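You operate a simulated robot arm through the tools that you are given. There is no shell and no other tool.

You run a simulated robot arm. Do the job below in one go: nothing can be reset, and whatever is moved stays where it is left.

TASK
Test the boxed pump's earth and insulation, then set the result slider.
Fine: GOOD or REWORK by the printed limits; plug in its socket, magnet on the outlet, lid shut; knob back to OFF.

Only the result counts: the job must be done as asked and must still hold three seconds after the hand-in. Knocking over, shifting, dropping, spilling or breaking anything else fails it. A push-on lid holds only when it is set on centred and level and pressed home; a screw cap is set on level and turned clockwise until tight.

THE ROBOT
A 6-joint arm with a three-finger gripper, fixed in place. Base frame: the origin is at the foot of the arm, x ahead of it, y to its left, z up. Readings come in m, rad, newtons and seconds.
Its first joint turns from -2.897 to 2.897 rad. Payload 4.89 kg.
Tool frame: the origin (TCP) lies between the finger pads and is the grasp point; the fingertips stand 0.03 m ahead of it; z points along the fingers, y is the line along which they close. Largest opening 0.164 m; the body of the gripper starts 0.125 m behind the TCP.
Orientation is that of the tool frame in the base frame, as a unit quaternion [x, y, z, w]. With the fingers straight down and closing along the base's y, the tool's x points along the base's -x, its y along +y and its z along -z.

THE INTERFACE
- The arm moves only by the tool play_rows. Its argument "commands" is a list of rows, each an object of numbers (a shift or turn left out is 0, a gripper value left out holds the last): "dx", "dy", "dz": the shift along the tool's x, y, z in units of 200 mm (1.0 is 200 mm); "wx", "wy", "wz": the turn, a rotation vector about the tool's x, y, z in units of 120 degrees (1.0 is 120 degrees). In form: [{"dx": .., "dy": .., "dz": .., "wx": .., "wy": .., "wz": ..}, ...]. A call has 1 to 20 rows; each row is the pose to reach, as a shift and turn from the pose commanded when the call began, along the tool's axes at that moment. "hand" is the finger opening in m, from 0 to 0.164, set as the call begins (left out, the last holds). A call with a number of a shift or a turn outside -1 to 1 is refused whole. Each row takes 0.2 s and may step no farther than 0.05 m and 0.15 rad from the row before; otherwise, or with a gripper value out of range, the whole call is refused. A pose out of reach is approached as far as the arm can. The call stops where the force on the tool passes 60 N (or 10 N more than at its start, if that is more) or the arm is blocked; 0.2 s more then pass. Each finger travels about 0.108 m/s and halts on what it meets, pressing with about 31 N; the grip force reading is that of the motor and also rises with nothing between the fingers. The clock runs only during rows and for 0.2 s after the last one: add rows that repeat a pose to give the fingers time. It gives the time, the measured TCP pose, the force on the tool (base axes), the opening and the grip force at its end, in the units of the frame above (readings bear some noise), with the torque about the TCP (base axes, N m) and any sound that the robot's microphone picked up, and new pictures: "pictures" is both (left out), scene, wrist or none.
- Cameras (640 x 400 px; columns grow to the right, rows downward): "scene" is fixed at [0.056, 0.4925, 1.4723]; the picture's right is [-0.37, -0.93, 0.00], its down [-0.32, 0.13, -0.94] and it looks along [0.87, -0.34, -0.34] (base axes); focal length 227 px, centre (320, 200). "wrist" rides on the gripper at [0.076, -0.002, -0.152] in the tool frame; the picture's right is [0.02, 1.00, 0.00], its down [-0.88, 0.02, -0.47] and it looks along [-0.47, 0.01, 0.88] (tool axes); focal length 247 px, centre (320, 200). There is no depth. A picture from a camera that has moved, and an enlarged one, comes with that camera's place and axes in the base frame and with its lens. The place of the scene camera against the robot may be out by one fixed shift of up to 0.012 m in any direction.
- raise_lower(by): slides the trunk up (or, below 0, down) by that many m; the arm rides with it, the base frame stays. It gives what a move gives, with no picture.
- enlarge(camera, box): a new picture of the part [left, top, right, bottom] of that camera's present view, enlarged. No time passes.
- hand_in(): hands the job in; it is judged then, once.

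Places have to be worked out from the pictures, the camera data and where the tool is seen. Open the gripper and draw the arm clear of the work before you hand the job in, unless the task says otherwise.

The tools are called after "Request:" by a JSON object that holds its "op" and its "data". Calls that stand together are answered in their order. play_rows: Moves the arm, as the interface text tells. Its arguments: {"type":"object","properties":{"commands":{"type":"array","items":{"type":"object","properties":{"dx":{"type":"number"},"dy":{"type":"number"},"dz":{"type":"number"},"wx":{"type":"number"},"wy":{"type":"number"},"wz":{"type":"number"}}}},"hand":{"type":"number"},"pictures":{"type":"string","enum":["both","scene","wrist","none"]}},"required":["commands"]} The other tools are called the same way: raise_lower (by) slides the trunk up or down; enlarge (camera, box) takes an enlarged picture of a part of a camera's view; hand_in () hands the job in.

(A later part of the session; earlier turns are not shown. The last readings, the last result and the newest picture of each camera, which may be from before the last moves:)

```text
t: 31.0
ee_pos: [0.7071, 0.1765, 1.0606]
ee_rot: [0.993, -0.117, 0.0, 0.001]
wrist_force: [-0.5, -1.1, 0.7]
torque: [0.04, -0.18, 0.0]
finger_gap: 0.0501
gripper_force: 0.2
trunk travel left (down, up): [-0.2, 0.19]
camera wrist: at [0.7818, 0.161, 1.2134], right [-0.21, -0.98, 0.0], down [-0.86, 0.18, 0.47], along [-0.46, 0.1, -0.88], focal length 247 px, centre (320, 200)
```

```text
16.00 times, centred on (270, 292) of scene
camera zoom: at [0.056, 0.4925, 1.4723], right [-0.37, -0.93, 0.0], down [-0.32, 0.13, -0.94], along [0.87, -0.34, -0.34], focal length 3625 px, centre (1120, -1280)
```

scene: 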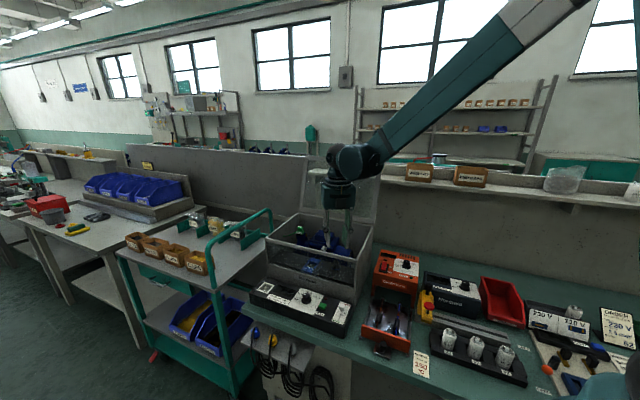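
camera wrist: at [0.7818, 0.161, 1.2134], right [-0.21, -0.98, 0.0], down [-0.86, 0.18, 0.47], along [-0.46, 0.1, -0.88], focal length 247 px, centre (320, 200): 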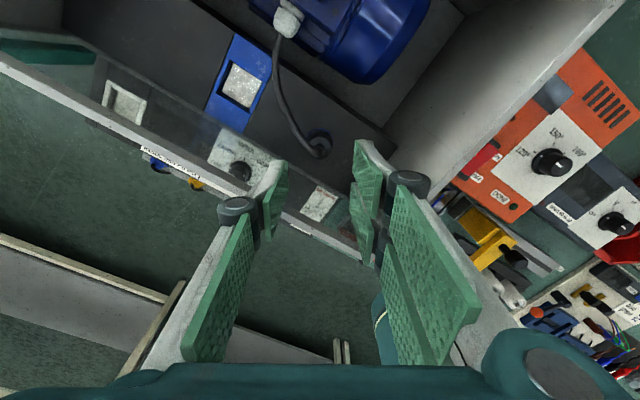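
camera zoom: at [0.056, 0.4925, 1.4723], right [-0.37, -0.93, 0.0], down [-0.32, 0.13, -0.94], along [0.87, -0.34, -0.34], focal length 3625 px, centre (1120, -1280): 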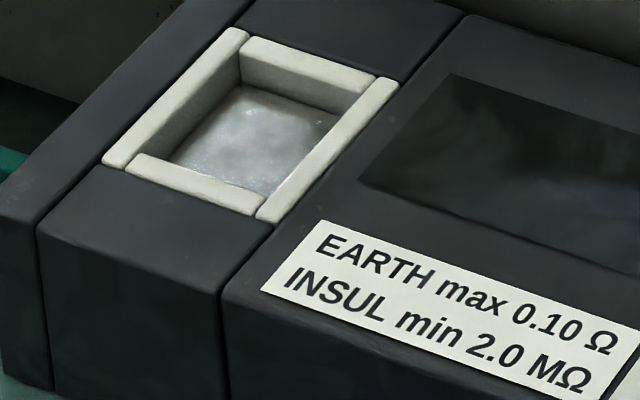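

The recess opening is about 37 mm square, roughly 10 mm deep, centred near u 0.731, v 0.373. I'll lower the fingers around the plug body so the tips stop about 12 mm above the flange bottom (TCP z≈0.971).

Request:
{"op": "play_rows", "data": {"commands": [{"dz": 0.12}, {"dz": 0.24}, {"dz": 0.35}, {"dz": 0.42}, {"dz": 0.448}], "pictures": "both"}}

Request:
{"op": "enlarge", "data": {"camera": "wrist", "box": [240, 90, 400, 210]}}

Request:
{"op": "enlarge", "data": {"camera": "scene", "box": [310, 230, 380, 285]}}

```text
t: 32.2
ee_pos: [0.7075, 0.1771, 0.9712]
ee_rot: [0.993, -0.117, 0.0, -0.001]
wrist_force: [1.4, 0.1, 0.7]
torque: [-0.04, 0.05, 0.02]
finger_gap: 0.0501
gripper_force: 0.0
trunk travel left (down, up): [-0.2, 0.19]
camera wrist: at [0.7825, 0.1618, 1.1237], right [-0.21, -0.98, 0.0], down [-0.86, 0.18, 0.47], along [-0.46, 0.1, -0.88], focal length 247 px, centre (320, 200)
```

scene: 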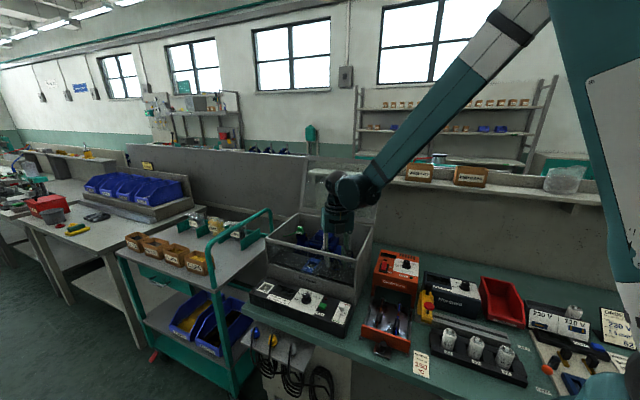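
wrist: 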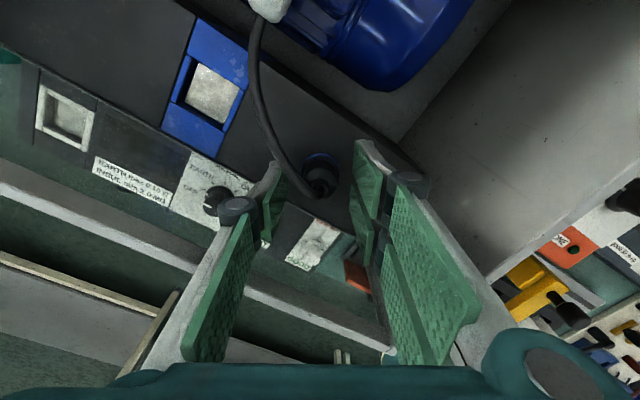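

```text
3.33 times, centred on (320, 150) of wrist
camera zoom: at [0.7825, 0.1618, 1.1237], right [-0.21, -0.98, 0.0], down [-0.86, 0.18, 0.47], along [-0.46, 0.1, -0.88], focal length 823 px, centre (320, 367)
```

zoom: 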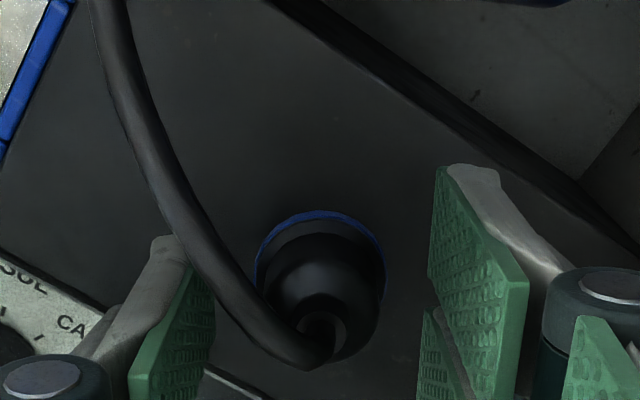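

```text
7.27 times, centred on (345, 258) of scene
camera zoom: at [0.056, 0.4925, 1.4723], right [-0.37, -0.93, 0.0], down [-0.32, 0.13, -0.94], along [0.87, -0.34, -0.34], focal length 1648 px, centre (138, -218)
```

zoom: 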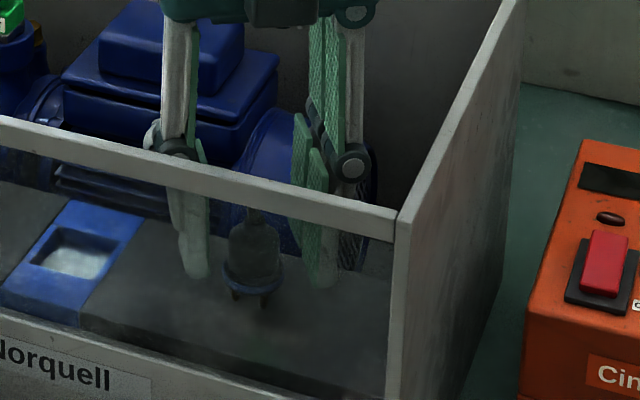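

The plug is centred between the fingers and the cable is clear of the single finger. I'll close on the plug body.

Request:
{"op": "play_rows", "data": {"commands": [{"dz": 0.0}, {"dz": 0.0}, {"dz": 0.0}], "hand": 0.01, "pictures": "wrist"}}

Request:
{"op": "enlarge", "data": {"camera": "wrist", "box": [240, 90, 400, 210]}}

Request:
{"op": "enlarge", "data": {"camera": "scene", "box": [310, 230, 380, 285]}}

```text
t: 33.0
ee_pos: [0.7081, 0.1765, 0.97]
ee_rot: [0.993, -0.116, 0.001, 0.0]
wrist_force: [-0.5, 0.5, 0.6]
torque: [-0.01, -0.03, 0.03]
finger_gap: 0.0247
gripper_force: 30.5
trunk travel left (down, up): [-0.2, 0.19]
camera wrist: at [0.7823, 0.1618, 1.1239], right [-0.21, -0.98, 0.0], down [-0.86, 0.18, 0.47], along [-0.46, 0.1, -0.88], focal length 247 px, centre (320, 200)
```

wrist: 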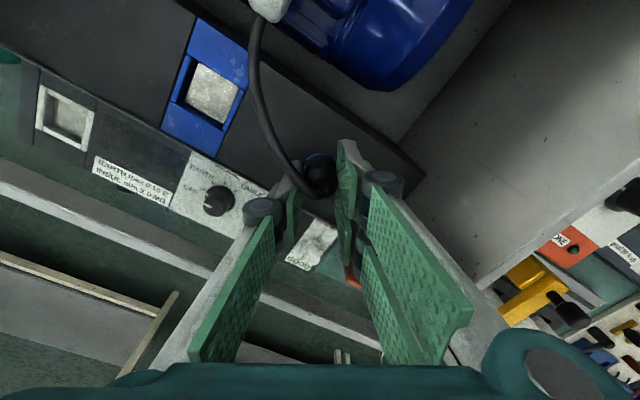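

```text
3.33 times, centred on (320, 150) of wrist
camera zoom: at [0.7823, 0.1618, 1.1239], right [-0.21, -0.98, 0.0], down [-0.86, 0.18, 0.47], along [-0.46, 0.1, -0.88], focal length 823 px, centre (320, 367)
```

zoom: 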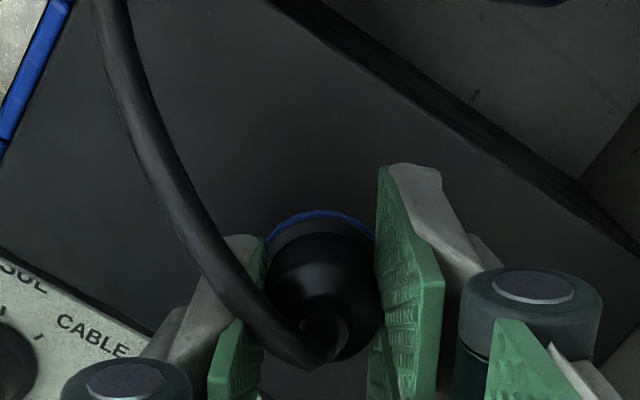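

```text
7.27 times, centred on (345, 258) of scene
camera zoom: at [0.056, 0.4925, 1.4723], right [-0.37, -0.93, 0.0], down [-0.32, 0.13, -0.94], along [0.87, -0.34, -0.34], focal length 1648 px, centre (138, -218)
```

zoom: 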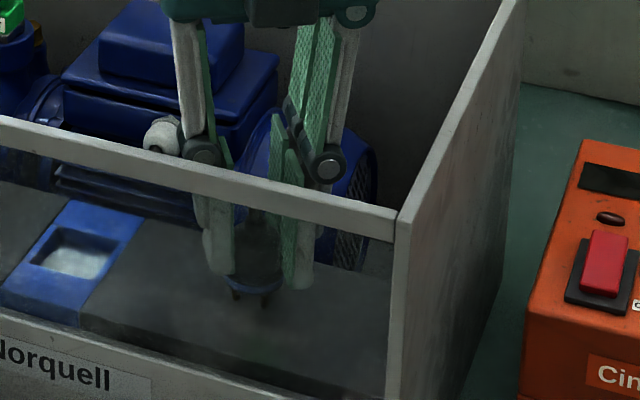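

The plug is gripped at a 24.7 mm gap with 30.5 N. I'll lift it 40 mm and watch the forces.

Request:
{"op": "play_rows", "data": {"commands": [{"dz": -0.03}, {"dz": -0.07}, {"dz": -0.12}, {"dz": -0.16}, {"dz": -0.2}, {"dz": -0.2}], "pictures": "both"}}

Request:
{"op": "enlarge", "data": {"camera": "wrist", "box": [200, 40, 400, 210]}}

Request:
{"op": "enlarge", "data": {"camera": "scene", "box": [300, 220, 380, 290]}}

```text
t: 34.4
ee_pos: [0.7071, 0.177, 1.0107]
ee_rot: [0.993, -0.117, 0.0, -0.001]
wrist_force: [-0.5, -0.1, -0.6]
torque: [-0.03, 0.0, -0.01]
finger_gap: 0.0246
gripper_force: 30.5
trunk travel left (down, up): [-0.2, 0.19]
camera wrist: at [0.7823, 0.1617, 1.1639], right [-0.21, -0.98, 0.0], down [-0.86, 0.18, 0.47], along [-0.46, 0.1, -0.88], focal length 247 px, centre (320, 200)
```

scene: 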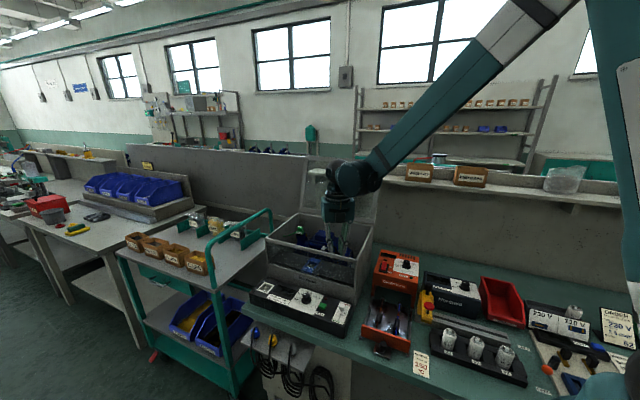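
wrist: 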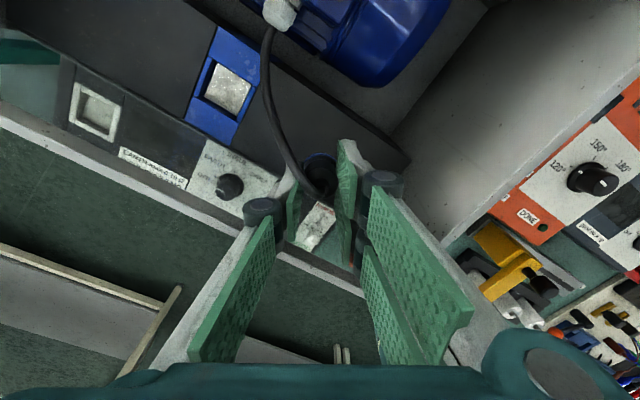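

```text
2.35 times, centred on (300, 125) of wrist
camera zoom: at [0.7823, 0.1617, 1.1639], right [-0.21, -0.98, 0.0], down [-0.86, 0.18, 0.47], along [-0.46, 0.1, -0.88], focal length 581 px, centre (367, 376)
```

zoom: 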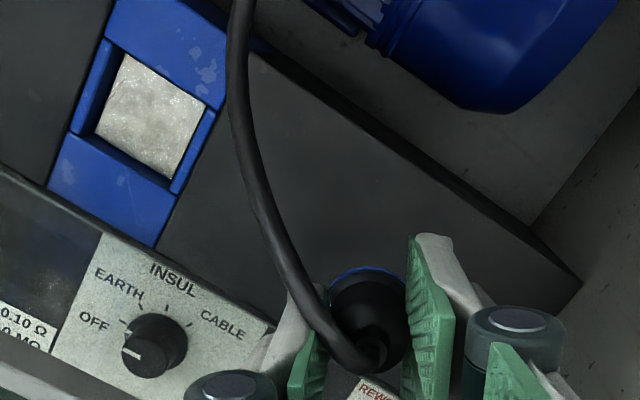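

```text
5.71 times, centred on (340, 255) of scene
camera zoom: at [0.056, 0.4925, 1.4723], right [-0.37, -0.93, 0.0], down [-0.32, 0.13, -0.94], along [0.87, -0.34, -0.34], focal length 1295 px, centre (206, -114)
```

zoom: 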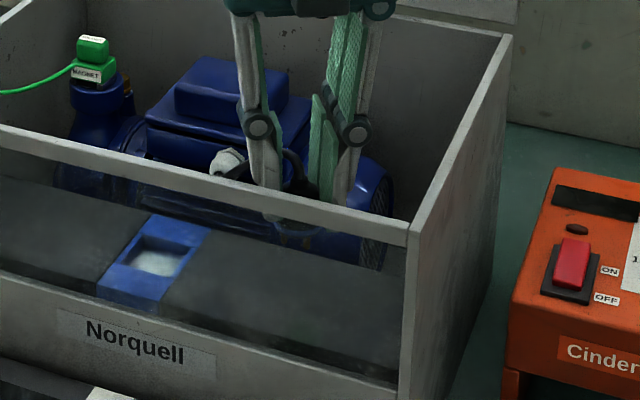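

The plug lifted freely. I'll carry it along the ledge to above the blue socket at the same height.

Request:
{"op": "play_rows", "data": {"commands": [{"dx": 0.07, "dy": -0.115}, {"dx": 0.14, "dy": -0.23}, {"dx": 0.21, "dy": -0.35}, {"dx": 0.2713, "dy": -0.4584}, {"dx": 0.2713, "dy": -0.4584}], "pictures": "both"}}

Request:
{"op": "enlarge", "data": {"camera": "wrist", "box": [250, 90, 390, 200]}}

Request:
{"op": "enlarge", "data": {"camera": "scene", "box": [280, 230, 340, 285]}}

```text
t: 35.6
ee_pos: [0.7831, 0.2539, 1.01]
ee_rot: [0.993, -0.116, 0.0, 0.0]
wrist_force: [0.5, 1.0, -1.3]
torque: [-0.04, 0.07, 0.02]
finger_gap: 0.0247
gripper_force: 31.0
trunk travel left (down, up): [-0.2, 0.19]
camera wrist: at [0.8572, 0.2383, 1.1634], right [-0.21, -0.98, 0.0], down [-0.86, 0.18, 0.47], along [-0.46, 0.1, -0.88], focal length 247 px, centre (320, 200)
```

scene: 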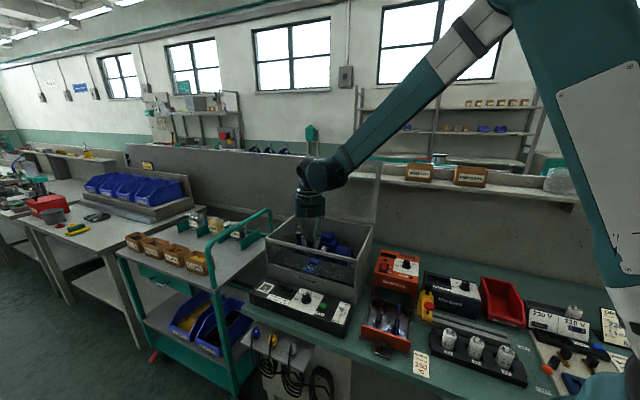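
wrist: 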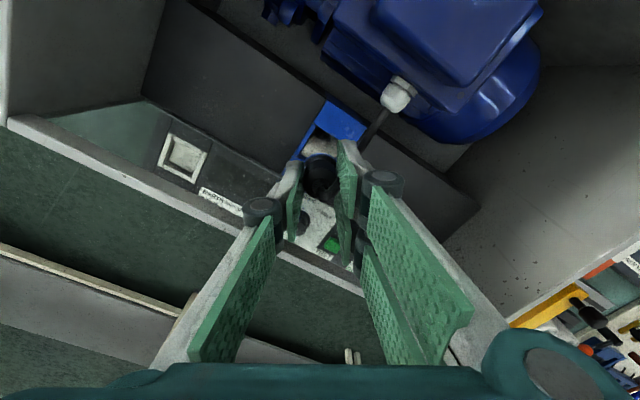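

```text
3.64 times, centred on (320, 145) of wrist
camera zoom: at [0.8572, 0.2383, 1.1634], right [-0.21, -0.98, 0.0], down [-0.86, 0.18, 0.47], along [-0.46, 0.1, -0.88], focal length 898 px, centre (320, 400)
```

zoom: 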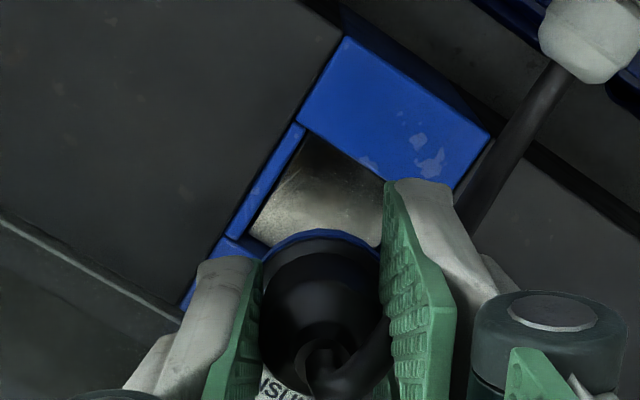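

```text
7.27 times, centred on (310, 258) of scene
camera zoom: at [0.056, 0.4925, 1.4723], right [-0.37, -0.93, 0.0], down [-0.32, 0.13, -0.94], along [0.87, -0.34, -0.34], focal length 1648 px, centre (393, -218)
```

zoom: 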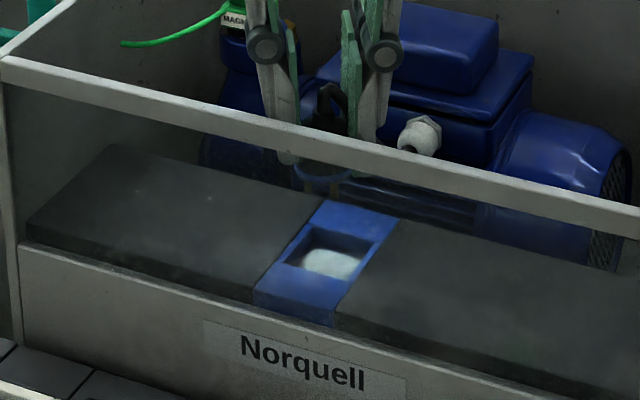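

The plug hangs almost over the recess; both views suggest moving about 2 mm toward -u. I'll correct and lower 30 mm so the pins hover just above the frame.

Request:
{"op": "play_rows", "data": {"commands": [{"dx": -0.0058, "dy": 0.0094, "dz": 0.05}, {"dx": -0.0058, "dy": 0.0094, "dz": 0.1}, {"dx": -0.0058, "dy": 0.0094, "dz": 0.15}, {"dx": -0.0058, "dy": 0.0094, "dz": 0.15}], "pictures": "both"}}

Request:
{"op": "enlarge", "data": {"camera": "wrist", "box": [250, 90, 390, 200]}}

Request:
{"op": "enlarge", "data": {"camera": "scene", "box": [285, 240, 330, 280]}}

```text
t: 36.6
ee_pos: [0.7805, 0.2513, 0.9802]
ee_rot: [0.993, -0.117, 0.0, 0.001]
wrist_force: [0.1, -0.2, -0.7]
torque: [-0.01, 0.01, 0.01]
finger_gap: 0.0247
gripper_force: 31.1
trunk travel left (down, up): [-0.2, 0.19]
camera wrist: at [0.8555, 0.2366, 1.1337], right [-0.21, -0.98, 0.0], down [-0.86, 0.18, 0.47], along [-0.46, 0.1, -0.88], focal length 247 px, centre (320, 200)
```

scene: 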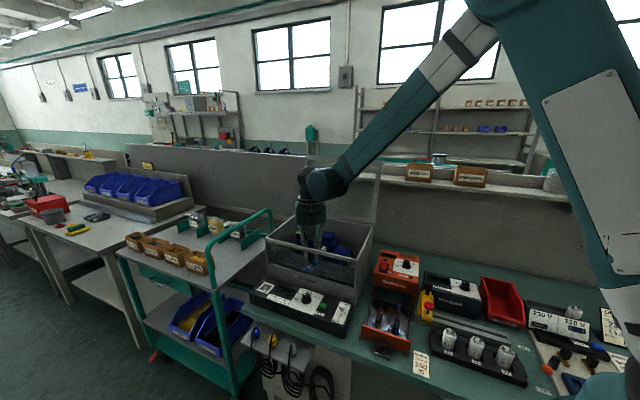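
wrist: 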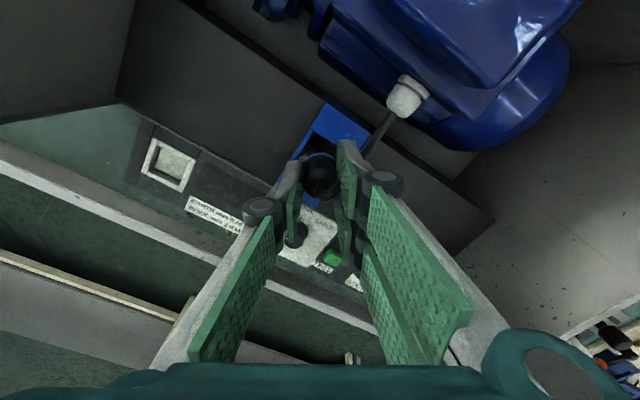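

```text
3.64 times, centred on (320, 145) of wrist
camera zoom: at [0.8555, 0.2366, 1.1337], right [-0.21, -0.98, 0.0], down [-0.86, 0.18, 0.47], along [-0.46, 0.1, -0.88], focal length 898 px, centre (320, 400)
```

zoom: 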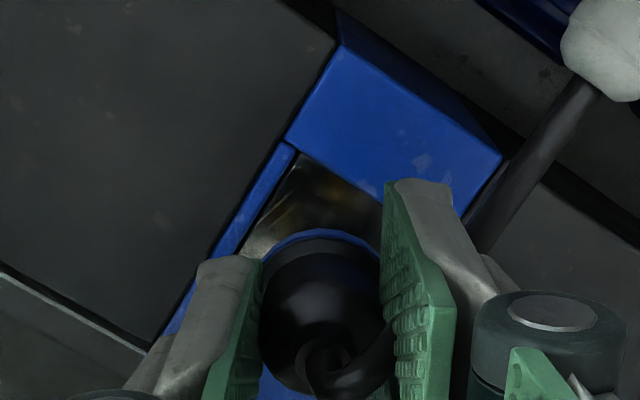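

```text
10.00 times, centred on (308, 260) of scene
camera zoom: at [0.056, 0.4925, 1.4723], right [-0.37, -0.93, 0.0], down [-0.32, 0.13, -0.94], along [0.87, -0.34, -0.34], focal length 2266 px, centre (445, -400)
```

zoom: 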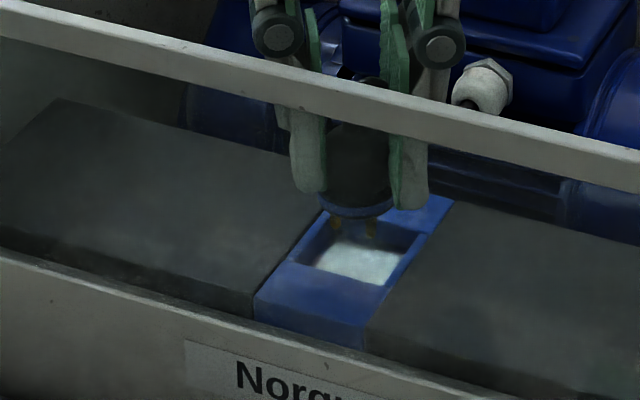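

Alignment now agrees in both views to within about 1–2 mm. I'll lower slowly by 20 mm and read the force.

Request:
{"op": "play_rows", "data": {"commands": [{"dz": 0.015}, {"dz": 0.03}, {"dz": 0.045}, {"dz": 0.06}, {"dz": 0.075}, {"dz": 0.09}, {"dz": 0.1}], "pictures": "both"}}

Request:
{"op": "enlarge", "data": {"camera": "wrist", "box": [250, 90, 390, 200]}}

Request:
{"op": "enlarge", "data": {"camera": "scene", "box": [285, 240, 330, 280]}}

```text
t: 38.2
ee_pos: [0.7797, 0.2505, 0.9616]
ee_rot: [0.993, -0.116, 0.001, 0.0]
wrist_force: [-0.3, 0.0, 2.2]
torque: [-0.01, -0.05, 0.0]
finger_gap: 0.0246
gripper_force: 31.3
trunk travel left (down, up): [-0.2, 0.19]
camera wrist: at [0.855, 0.2362, 1.1141], right [-0.21, -0.98, 0.0], down [-0.86, 0.18, 0.47], along [-0.46, 0.1, -0.88], focal length 247 px, centre (320, 200)
```

scene: 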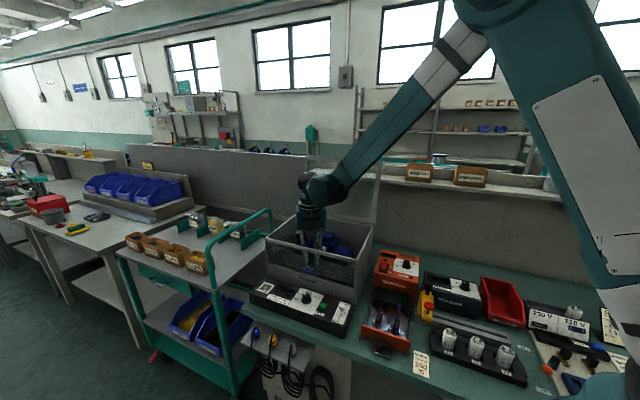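
wrist: 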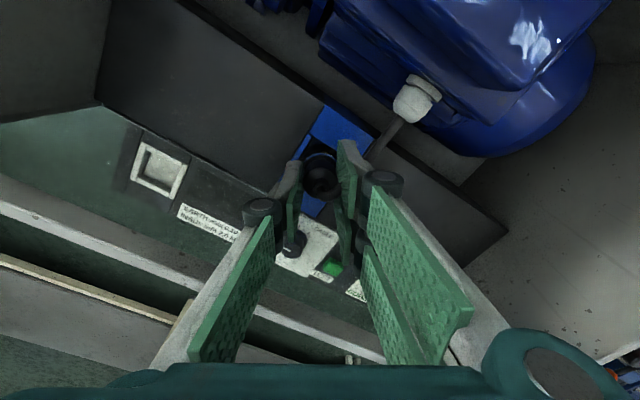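

```text
3.64 times, centred on (320, 145) of wrist
camera zoom: at [0.855, 0.2362, 1.1141], right [-0.21, -0.98, 0.0], down [-0.86, 0.18, 0.47], along [-0.46, 0.1, -0.88], focal length 898 px, centre (320, 400)
```

zoom: 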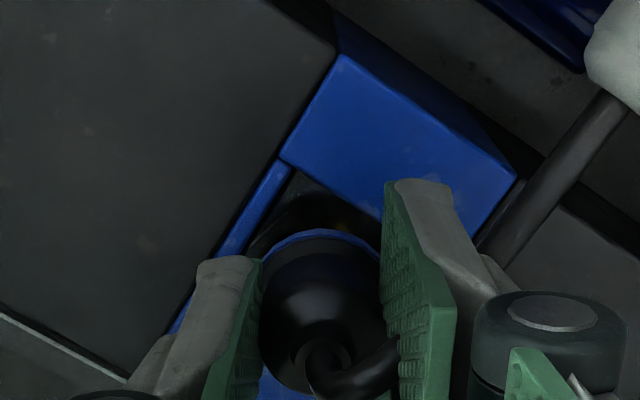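

```text
10.00 times, centred on (308, 260) of scene
camera zoom: at [0.056, 0.4925, 1.4723], right [-0.37, -0.93, 0.0], down [-0.32, 0.13, -0.94], along [0.87, -0.34, -0.34], focal length 2266 px, centre (445, -400)
```

zoom: 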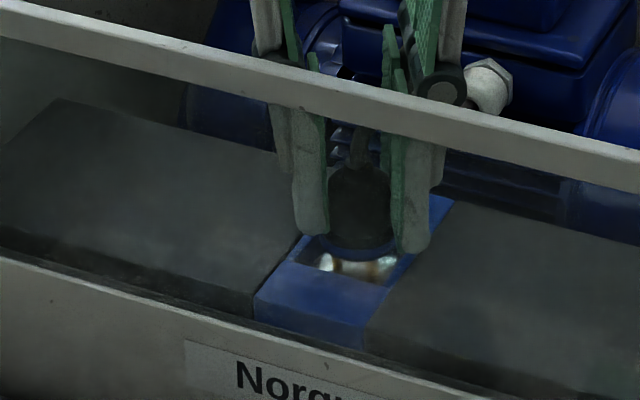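

The flange is now at about frame level with only 2 N. I'll continue in small steps.

Request:
{"op": "play_rows", "data": {"commands": [{"dz": 0.01}, {"dz": 0.02}, {"dz": 0.03}, {"dz": 0.03}], "pictures": "none"}}

Request:
{"op": "enlarge", "data": {"camera": "scene", "box": [285, 240, 330, 280]}}

Request:
{"op": "enlarge", "data": {"camera": "wrist", "box": [250, 90, 390, 200]}}

```text
t: 39.2
ee_pos: [0.7809, 0.2516, 0.9558]
ee_rot: [0.993, -0.117, -0.001, 0.001]
wrist_force: [6.5, 3.6, 24.0]
torque: [0.18, -0.33, -0.04]
finger_gap: 0.0247
gripper_force: 30.5
trunk travel left (down, up): [-0.2, 0.19]
```

```text
10.00 times, centred on (308, 260) of scene
camera zoom: at [0.056, 0.4925, 1.4723], right [-0.37, -0.93, 0.0], down [-0.32, 0.13, -0.94], along [0.87, -0.34, -0.34], focal length 2266 px, centre (445, -400)
```

zoom: 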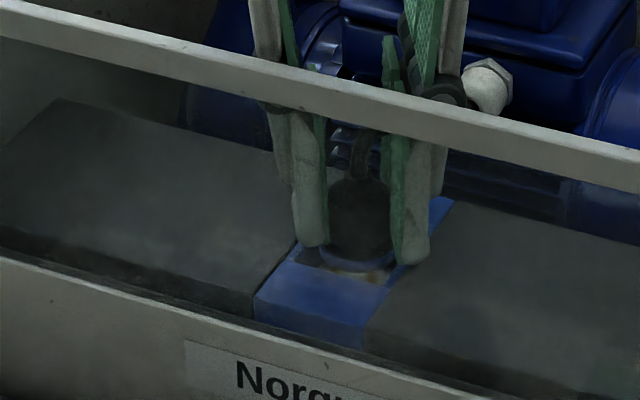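

```text
3.64 times, centred on (320, 145) of wrist
camera zoom: at [0.8546, 0.2364, 1.109], right [-0.21, -0.98, 0.0], down [-0.86, 0.18, 0.47], along [-0.46, 0.1, -0.88], focal length 898 px, centre (320, 400)
```

zoom: 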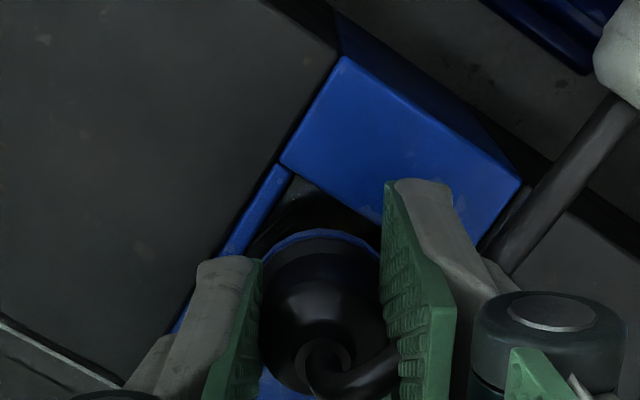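

Contact is at about 24 N with the flange ~5 mm into the recess. I'll press a little more to find out whether it is home or still has travel.

Request:
{"op": "play_rows", "data": {"commands": [{"dz": 0.005}, {"dz": 0.01}, {"dz": 0.015}, {"dz": 0.015}], "pictures": "none"}}

Request:
{"op": "enlarge", "data": {"camera": "scene", "box": [290, 245, 325, 275]}}

Request:
{"op": "enlarge", "data": {"camera": "wrist", "box": [270, 100, 370, 190]}}

```text
t: 40.2
ee_pos: [0.7803, 0.2519, 0.9522]
ee_rot: [0.993, -0.117, 0.0, 0.0]
wrist_force: [2.5, 4.1, 26.3]
torque: [0.2, -0.01, 0.01]
finger_gap: 0.0246
gripper_force: 31.2
trunk travel left (down, up): [-0.2, 0.19]
```

```text
13.33 times, centred on (308, 260) of scene
camera zoom: at [0.056, 0.4925, 1.4723], right [-0.37, -0.93, 0.0], down [-0.32, 0.13, -0.94], along [0.87, -0.34, -0.34], focal length 3021 px, centre (487, -600)
```

zoom: 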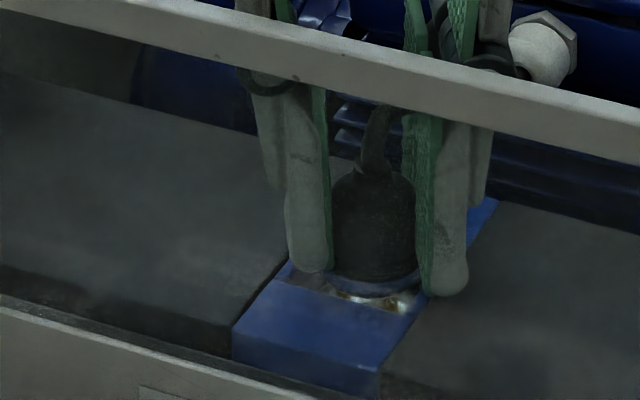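

```text
4.44 times, centred on (320, 145) of wrist
camera zoom: at [0.8541, 0.2362, 1.1059], right [-0.21, -0.98, 0.0], down [-0.86, 0.18, 0.47], along [-0.46, 0.1, -0.88], focal length 1098 px, centre (320, 444)
```

zoom: 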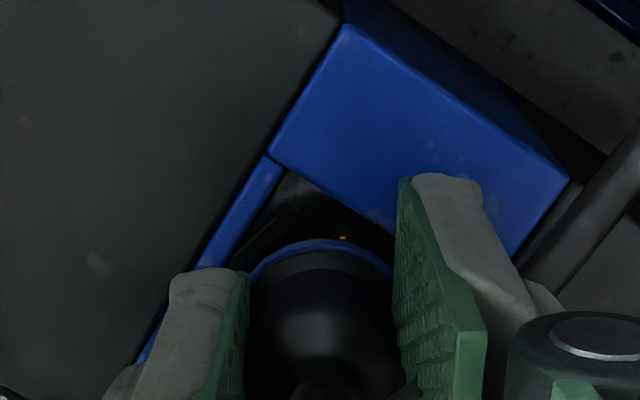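

The plug slipped about 2 mm up in the pads at ~26 N, so it has bottomed out with its flange inside the recess. I'll release and check that it stands level.

Request:
{"op": "play_rows", "data": {"commands": [{"dz": 0.015}, {"dz": 0.01}, {"dz": 0.01}], "hand": 0.048, "pictures": "wrist"}}

Request:
{"op": "enlarge", "data": {"camera": "scene", "box": [290, 245, 325, 275]}}

Request:
{"op": "enlarge", "data": {"camera": "wrist", "box": [270, 100, 370, 200]}}

```text
t: 41.0
ee_pos: [0.7805, 0.252, 0.9507]
ee_rot: [0.993, -0.117, 0.0, 0.0]
wrist_force: [0.9, 0.5, 0.0]
torque: [-0.01, -0.01, 0.0]
finger_gap: 0.0479
gripper_force: 0.0
trunk travel left (down, up): [-0.2, 0.19]
camera wrist: at [0.8549, 0.2363, 1.103], right [-0.21, -0.98, 0.0], down [-0.86, 0.18, 0.47], along [-0.46, 0.1, -0.88], focal length 247 px, centre (320, 200)
```

wrist: 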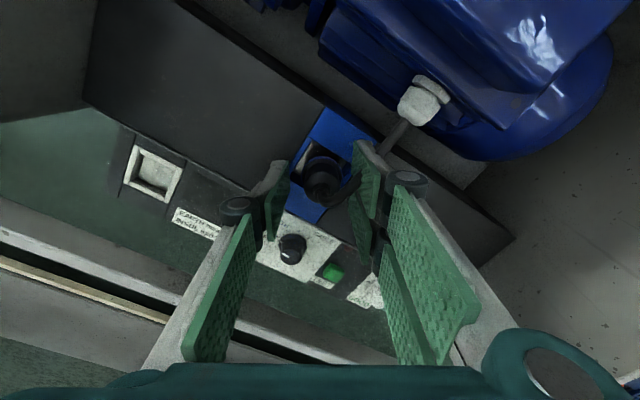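

```text
13.33 times, centred on (308, 260) of scene
camera zoom: at [0.056, 0.4925, 1.4723], right [-0.37, -0.93, 0.0], down [-0.32, 0.13, -0.94], along [0.87, -0.34, -0.34], focal length 3021 px, centre (487, -600)
```

zoom: 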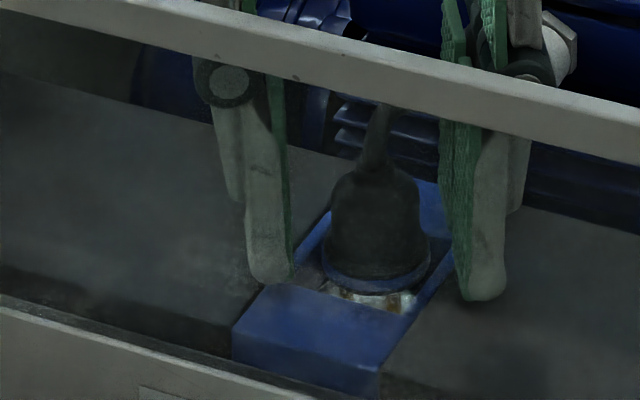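

```text
4.00 times, centred on (320, 150) of wrist
camera zoom: at [0.8549, 0.2363, 1.103], right [-0.21, -0.98, 0.0], down [-0.86, 0.18, 0.47], along [-0.46, 0.1, -0.88], focal length 988 px, centre (320, 400)
```

zoom: 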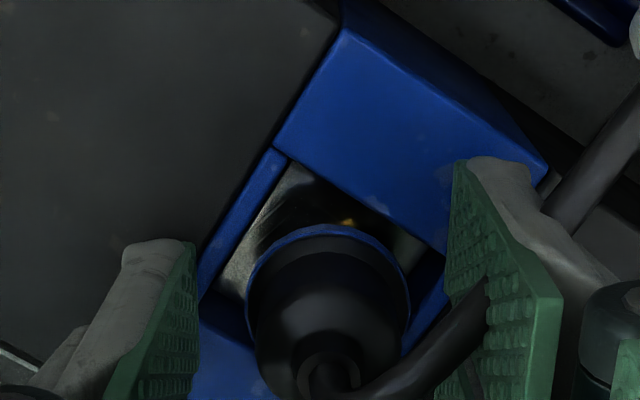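

The plug stands upright in the recess, about 13 mm lower than where it was parked. I'll rise clear and look at it from above.

Request:
{"op": "play_rows", "data": {"commands": [{"dz": -0.1}, {"dz": -0.25}, {"dz": -0.4}, {"dz": -0.55}, {"dz": -0.65}], "pictures": "both"}}

Request:
{"op": "enlarge", "data": {"camera": "wrist", "box": [270, 70, 380, 180]}}

Request:
{"op": "enlarge", "data": {"camera": "scene", "box": [290, 245, 325, 275]}}

```text
t: 42.2
ee_pos: [0.7793, 0.2523, 1.0795]
ee_rot: [0.993, -0.117, 0.0, 0.0]
wrist_force: [-0.1, 1.0, 0.9]
torque: [-0.02, 0.02, 0.0]
finger_gap: 0.048
gripper_force: 0.1
trunk travel left (down, up): [-0.2, 0.19]
camera wrist: at [0.8545, 0.2367, 1.2327], right [-0.21, -0.98, 0.0], down [-0.86, 0.18, 0.47], along [-0.46, 0.1, -0.88], focal length 247 px, centre (320, 200)
```

scene: 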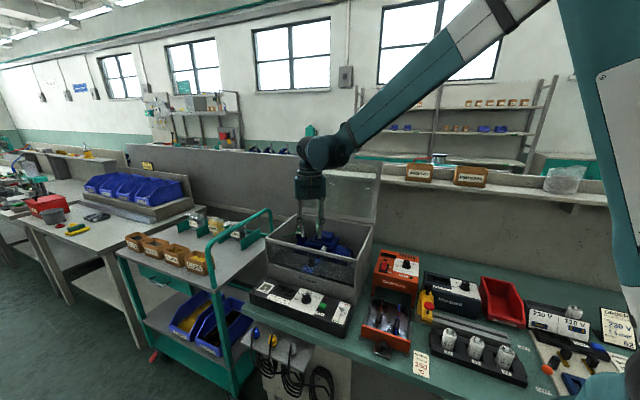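
wrist: 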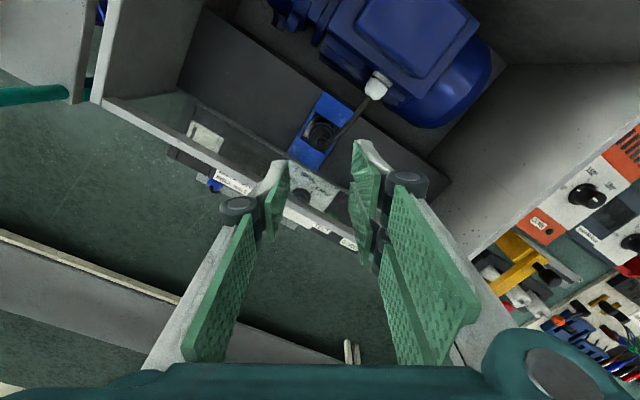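

```text
3.64 times, centred on (325, 125) of wrist
camera zoom: at [0.8545, 0.2367, 1.2327], right [-0.21, -0.98, 0.0], down [-0.86, 0.18, 0.47], along [-0.46, 0.1, -0.88], focal length 898 px, centre (302, 473)
```

zoom: 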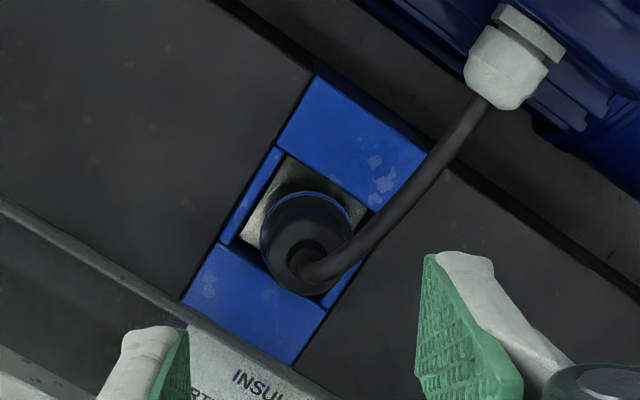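

```text
13.33 times, centred on (308, 260) of scene
camera zoom: at [0.056, 0.4925, 1.4723], right [-0.37, -0.93, 0.0], down [-0.32, 0.13, -0.94], along [0.87, -0.34, -0.34], focal length 3021 px, centre (487, -600)
```

zoom: 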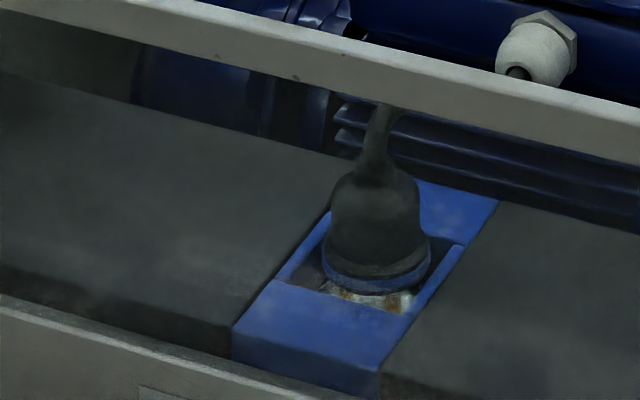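

The plug stands upright with its flange seated inside the recess, about 13 mm below its parked height. To be sure it is home, I'll close the fingers and press gently on its top.

Request:
{"op": "play_rows", "data": {"commands": [{"dz": 0.05}, {"dz": 0.15}, {"dz": 0.25}, {"dz": 0.33}, {"dz": 0.37}], "hand": 0.0, "pictures": "wrist"}}

Request:
{"op": "enlarge", "data": {"camera": "wrist", "box": [260, 80, 380, 200]}}

Request:
{"op": "enlarge", "data": {"camera": "scene", "box": [285, 225, 330, 275]}}

```text
t: 43.4
ee_pos: [0.7796, 0.2513, 1.0054]
ee_rot: [0.993, -0.117, 0.0, 0.0]
wrist_force: [-0.5, -1.2, -0.2]
torque: [-0.02, -0.01, 0.03]
finger_gap: 0.0
gripper_force: 30.9
trunk travel left (down, up): [-0.2, 0.19]
camera wrist: at [0.8547, 0.2366, 1.1582], right [-0.21, -0.98, 0.0], down [-0.86, 0.18, 0.47], along [-0.46, 0.1, -0.88], focal length 247 px, centre (320, 200)
```

wrist: 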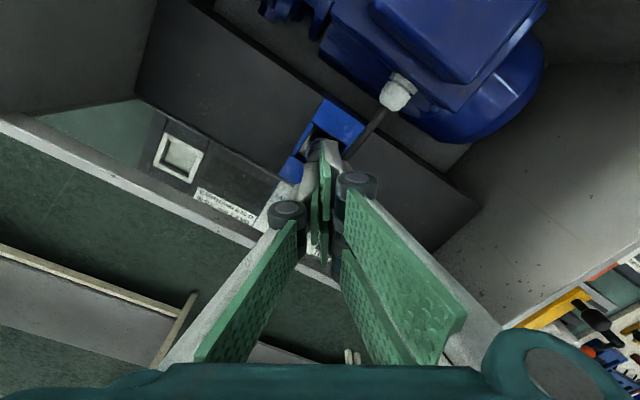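

```text
3.33 times, centred on (320, 140) of wrist
camera zoom: at [0.8547, 0.2366, 1.1582], right [-0.21, -0.98, 0.0], down [-0.86, 0.18, 0.47], along [-0.46, 0.1, -0.88], focal length 823 px, centre (320, 400)
```

zoom: 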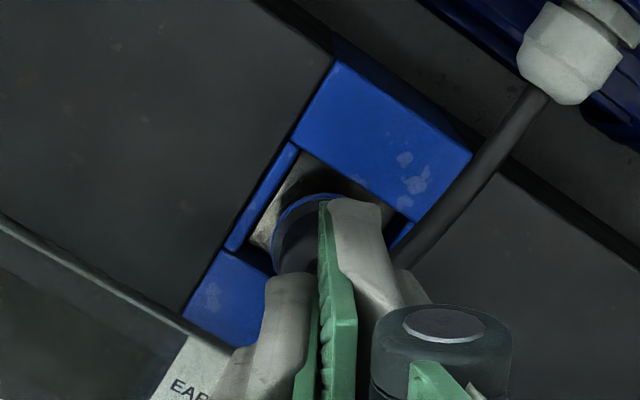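

```text
8.00 times, centred on (308, 250) of scene
camera zoom: at [0.056, 0.4925, 1.4723], right [-0.37, -0.93, 0.0], down [-0.32, 0.13, -0.94], along [0.87, -0.34, -0.34], focal length 1812 px, centre (420, -200)
```

zoom: 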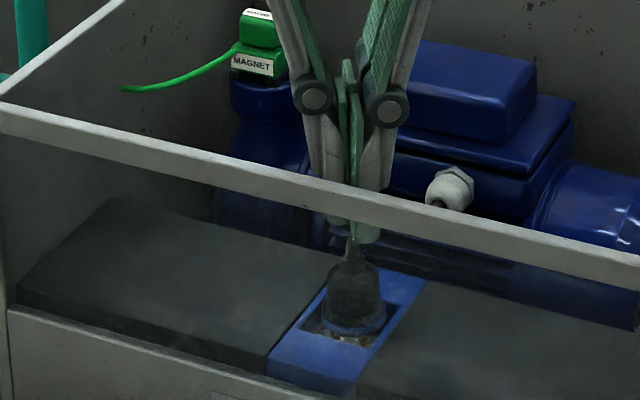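

The closed fingertips are just above the plug's strain relief. I'll descend in small steps until contact.

Request:
{"op": "play_rows", "data": {"commands": [{"dz": 0.015}, {"dz": 0.03}, {"dz": 0.045}, {"dz": 0.05}], "pictures": "none"}}

Request:
{"op": "enlarge", "data": {"camera": "scene", "box": [285, 240, 330, 280]}}

```text
t: 44.4
ee_pos: [0.7791, 0.2507, 0.9949]
ee_rot: [0.993, -0.116, 0.0, 0.0]
wrist_force: [-1.0, 0.0, 0.5]
torque: [0.01, -0.02, -0.02]
finger_gap: 0.0
gripper_force: 30.6
trunk travel left (down, up): [-0.2, 0.19]
```

```text
10.00 times, centred on (308, 260) of scene
camera zoom: at [0.056, 0.4925, 1.4723], right [-0.37, -0.93, 0.0], down [-0.32, 0.13, -0.94], along [0.87, -0.34, -0.34], focal length 2266 px, centre (445, -400)
```

zoom: 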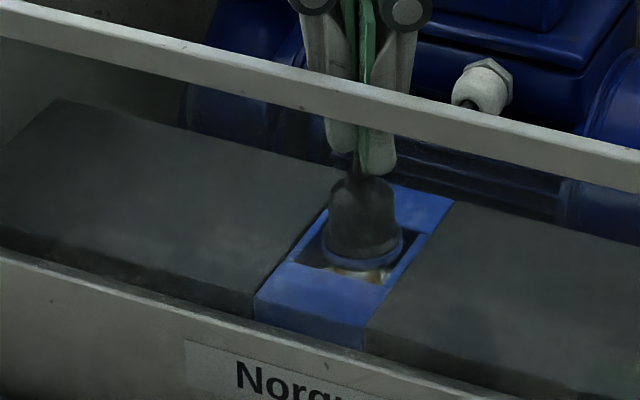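

No contact yet at tip z≈0.965. I'll continue in 2.5 mm steps.

Request:
{"op": "play_rows", "data": {"commands": [{"dz": 0.0125}, {"dz": 0.025}, {"dz": 0.0375}, {"dz": 0.045}], "pictures": "none"}}

Request:
{"op": "enlarge", "data": {"camera": "scene", "box": [285, 240, 330, 280]}}

```text
t: 45.4
ee_pos: [0.7804, 0.2518, 0.9871]
ee_rot: [0.993, -0.117, 0.0, 0.0]
wrist_force: [-0.9, -0.1, 0.5]
torque: [0.01, 0.0, -0.01]
finger_gap: 0.0
gripper_force: 30.8
trunk travel left (down, up): [-0.2, 0.19]
```

```text
10.00 times, centred on (308, 260) of scene
camera zoom: at [0.056, 0.4925, 1.4723], right [-0.37, -0.93, 0.0], down [-0.32, 0.13, -0.94], along [0.87, -0.34, -0.34], focal length 2266 px, centre (445, -400)
```

zoom: 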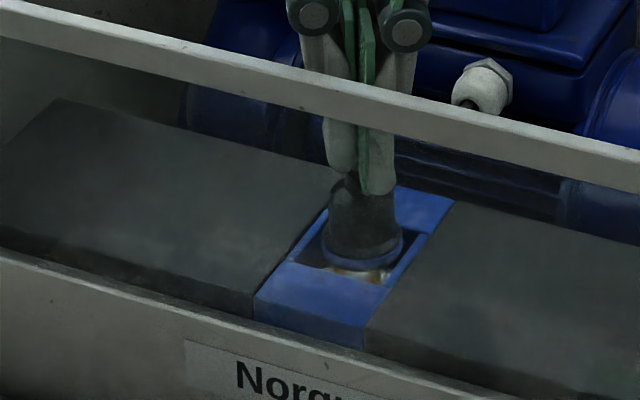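

The tips have passed the visible strain relief without any force, so the body's shoulder should be next. I'll go on gently.

Request:
{"op": "play_rows", "data": {"commands": [{"dz": 0.0125}, {"dz": 0.025}, {"dz": 0.0375}, {"dz": 0.045}], "pictures": "none"}}

Request:
{"op": "enlarge", "data": {"camera": "scene", "box": [285, 240, 330, 280]}}

```text
t: 46.4
ee_pos: [0.7795, 0.252, 0.9769]
ee_rot: [0.993, -0.117, 0.0, 0.0]
wrist_force: [-0.2, -1.0, -0.3]
torque: [0.0, 0.01, 0.03]
finger_gap: 0.0
gripper_force: 30.8
trunk travel left (down, up): [-0.2, 0.19]
```

```text
10.00 times, centred on (308, 260) of scene
camera zoom: at [0.056, 0.4925, 1.4723], right [-0.37, -0.93, 0.0], down [-0.32, 0.13, -0.94], along [0.87, -0.34, -0.34], focal length 2266 px, centre (445, -400)
```

zoom: 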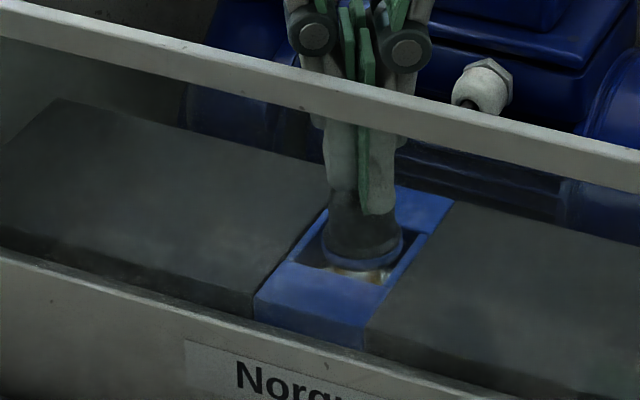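

Still no contact at tip z≈0.947. I'll continue a few more millimetres.

Request:
{"op": "play_rows", "data": {"commands": [{"dz": 0.01}, {"dz": 0.02}, {"dz": 0.03}], "pictures": "none"}}

```text
t: 47.2
ee_pos: [0.7793, 0.2512, 0.9722]
ee_rot: [0.993, -0.117, -0.001, 0.0]
wrist_force: [0.4, 0.7, 0.9]
torque: [-0.04, -0.05, 0.04]
finger_gap: 0.006
gripper_force: 30.8
trunk travel left (down, up): [-0.2, 0.19]
```

The finger gap changed from 0 to 6 mm, so the tips are straddling the narrow top of the plug. I'll open to 16 mm so they don't pinch it, and press on the shoulder instead.

Request:
{"op": "play_rows", "data": {"commands": [{"dz": 0.0}, {"dz": 0.0}], "hand": 0.016, "pictures": "wrist"}}

Request:
{"op": "enlarge", "data": {"camera": "wrist", "box": [260, 80, 380, 200]}}

Request:
{"op": "enlarge", "data": {"camera": "scene", "box": [285, 240, 330, 280]}}

```text
t: 47.8
ee_pos: [0.7794, 0.2513, 0.9728]
ee_rot: [0.993, -0.117, 0.0, 0.001]
wrist_force: [0.7, 1.1, 16.1]
torque: [-0.01, 0.08, 0.0]
finger_gap: 0.015
gripper_force: 0.1
trunk travel left (down, up): [-0.2, 0.19]
camera wrist: at [0.8544, 0.2363, 1.1257], right [-0.21, -0.98, 0.0], down [-0.86, 0.18, 0.47], along [-0.46, 0.1, -0.88], focal length 247 px, centre (320, 200)
```

wrist: 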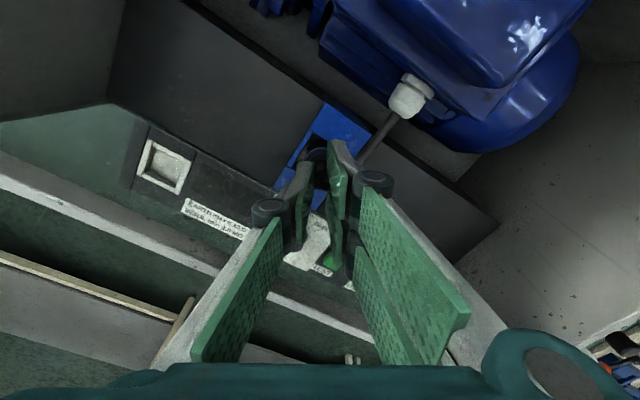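

```text
3.33 times, centred on (320, 140) of wrist
camera zoom: at [0.8544, 0.2363, 1.1257], right [-0.21, -0.98, 0.0], down [-0.86, 0.18, 0.47], along [-0.46, 0.1, -0.88], focal length 823 px, centre (320, 400)
```

zoom: 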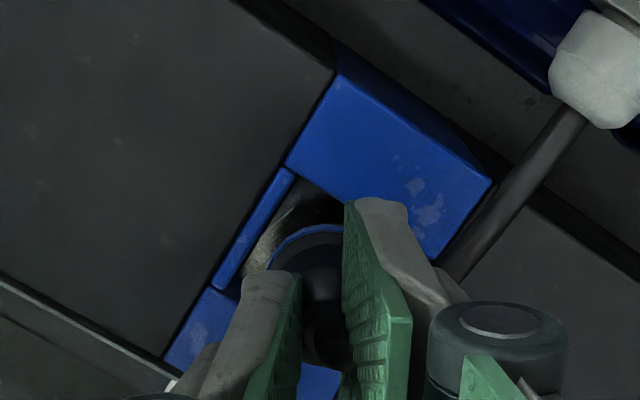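

```text
10.00 times, centred on (308, 260) of scene
camera zoom: at [0.056, 0.4925, 1.4723], right [-0.37, -0.93, 0.0], down [-0.32, 0.13, -0.94], along [0.87, -0.34, -0.34], focal length 2266 px, centre (445, -400)
```

zoom: 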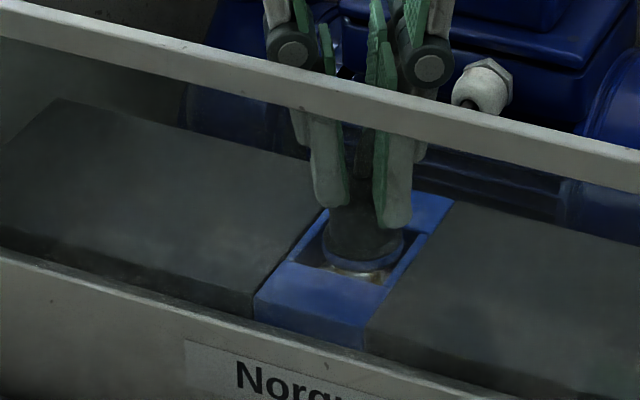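

The tips now rest on the plug's shoulder with 16 N downward. I'll press about 2 mm more in tiny steps to see whether the plug moves.

Request:
{"op": "play_rows", "data": {"commands": [{"dz": 0.003}, {"dz": 0.006}, {"dz": 0.01}, {"dz": 0.01}], "pictures": "none"}}

Request:
{"op": "enlarge", "data": {"camera": "scene", "box": [285, 240, 330, 280]}}

```text
t: 48.8
ee_pos: [0.7778, 0.2524, 0.9703]
ee_rot: [0.993, -0.116, 0.0, 0.0]
wrist_force: [5.0, -0.7, 48.2]
torque: [-0.16, -0.1, -0.02]
finger_gap: 0.0173
gripper_force: 0.0
trunk travel left (down, up): [-0.2, 0.19]
```

```text
10.00 times, centred on (308, 260) of scene
camera zoom: at [0.056, 0.4925, 1.4723], right [-0.37, -0.93, 0.0], down [-0.32, 0.13, -0.94], along [0.87, -0.34, -0.34], focal length 2266 px, centre (445, -400)
```

zoom: 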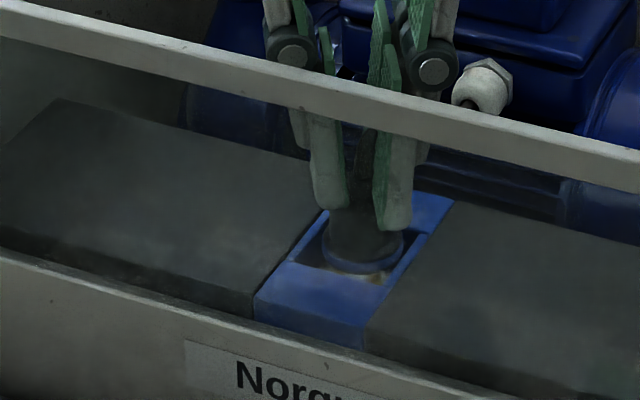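

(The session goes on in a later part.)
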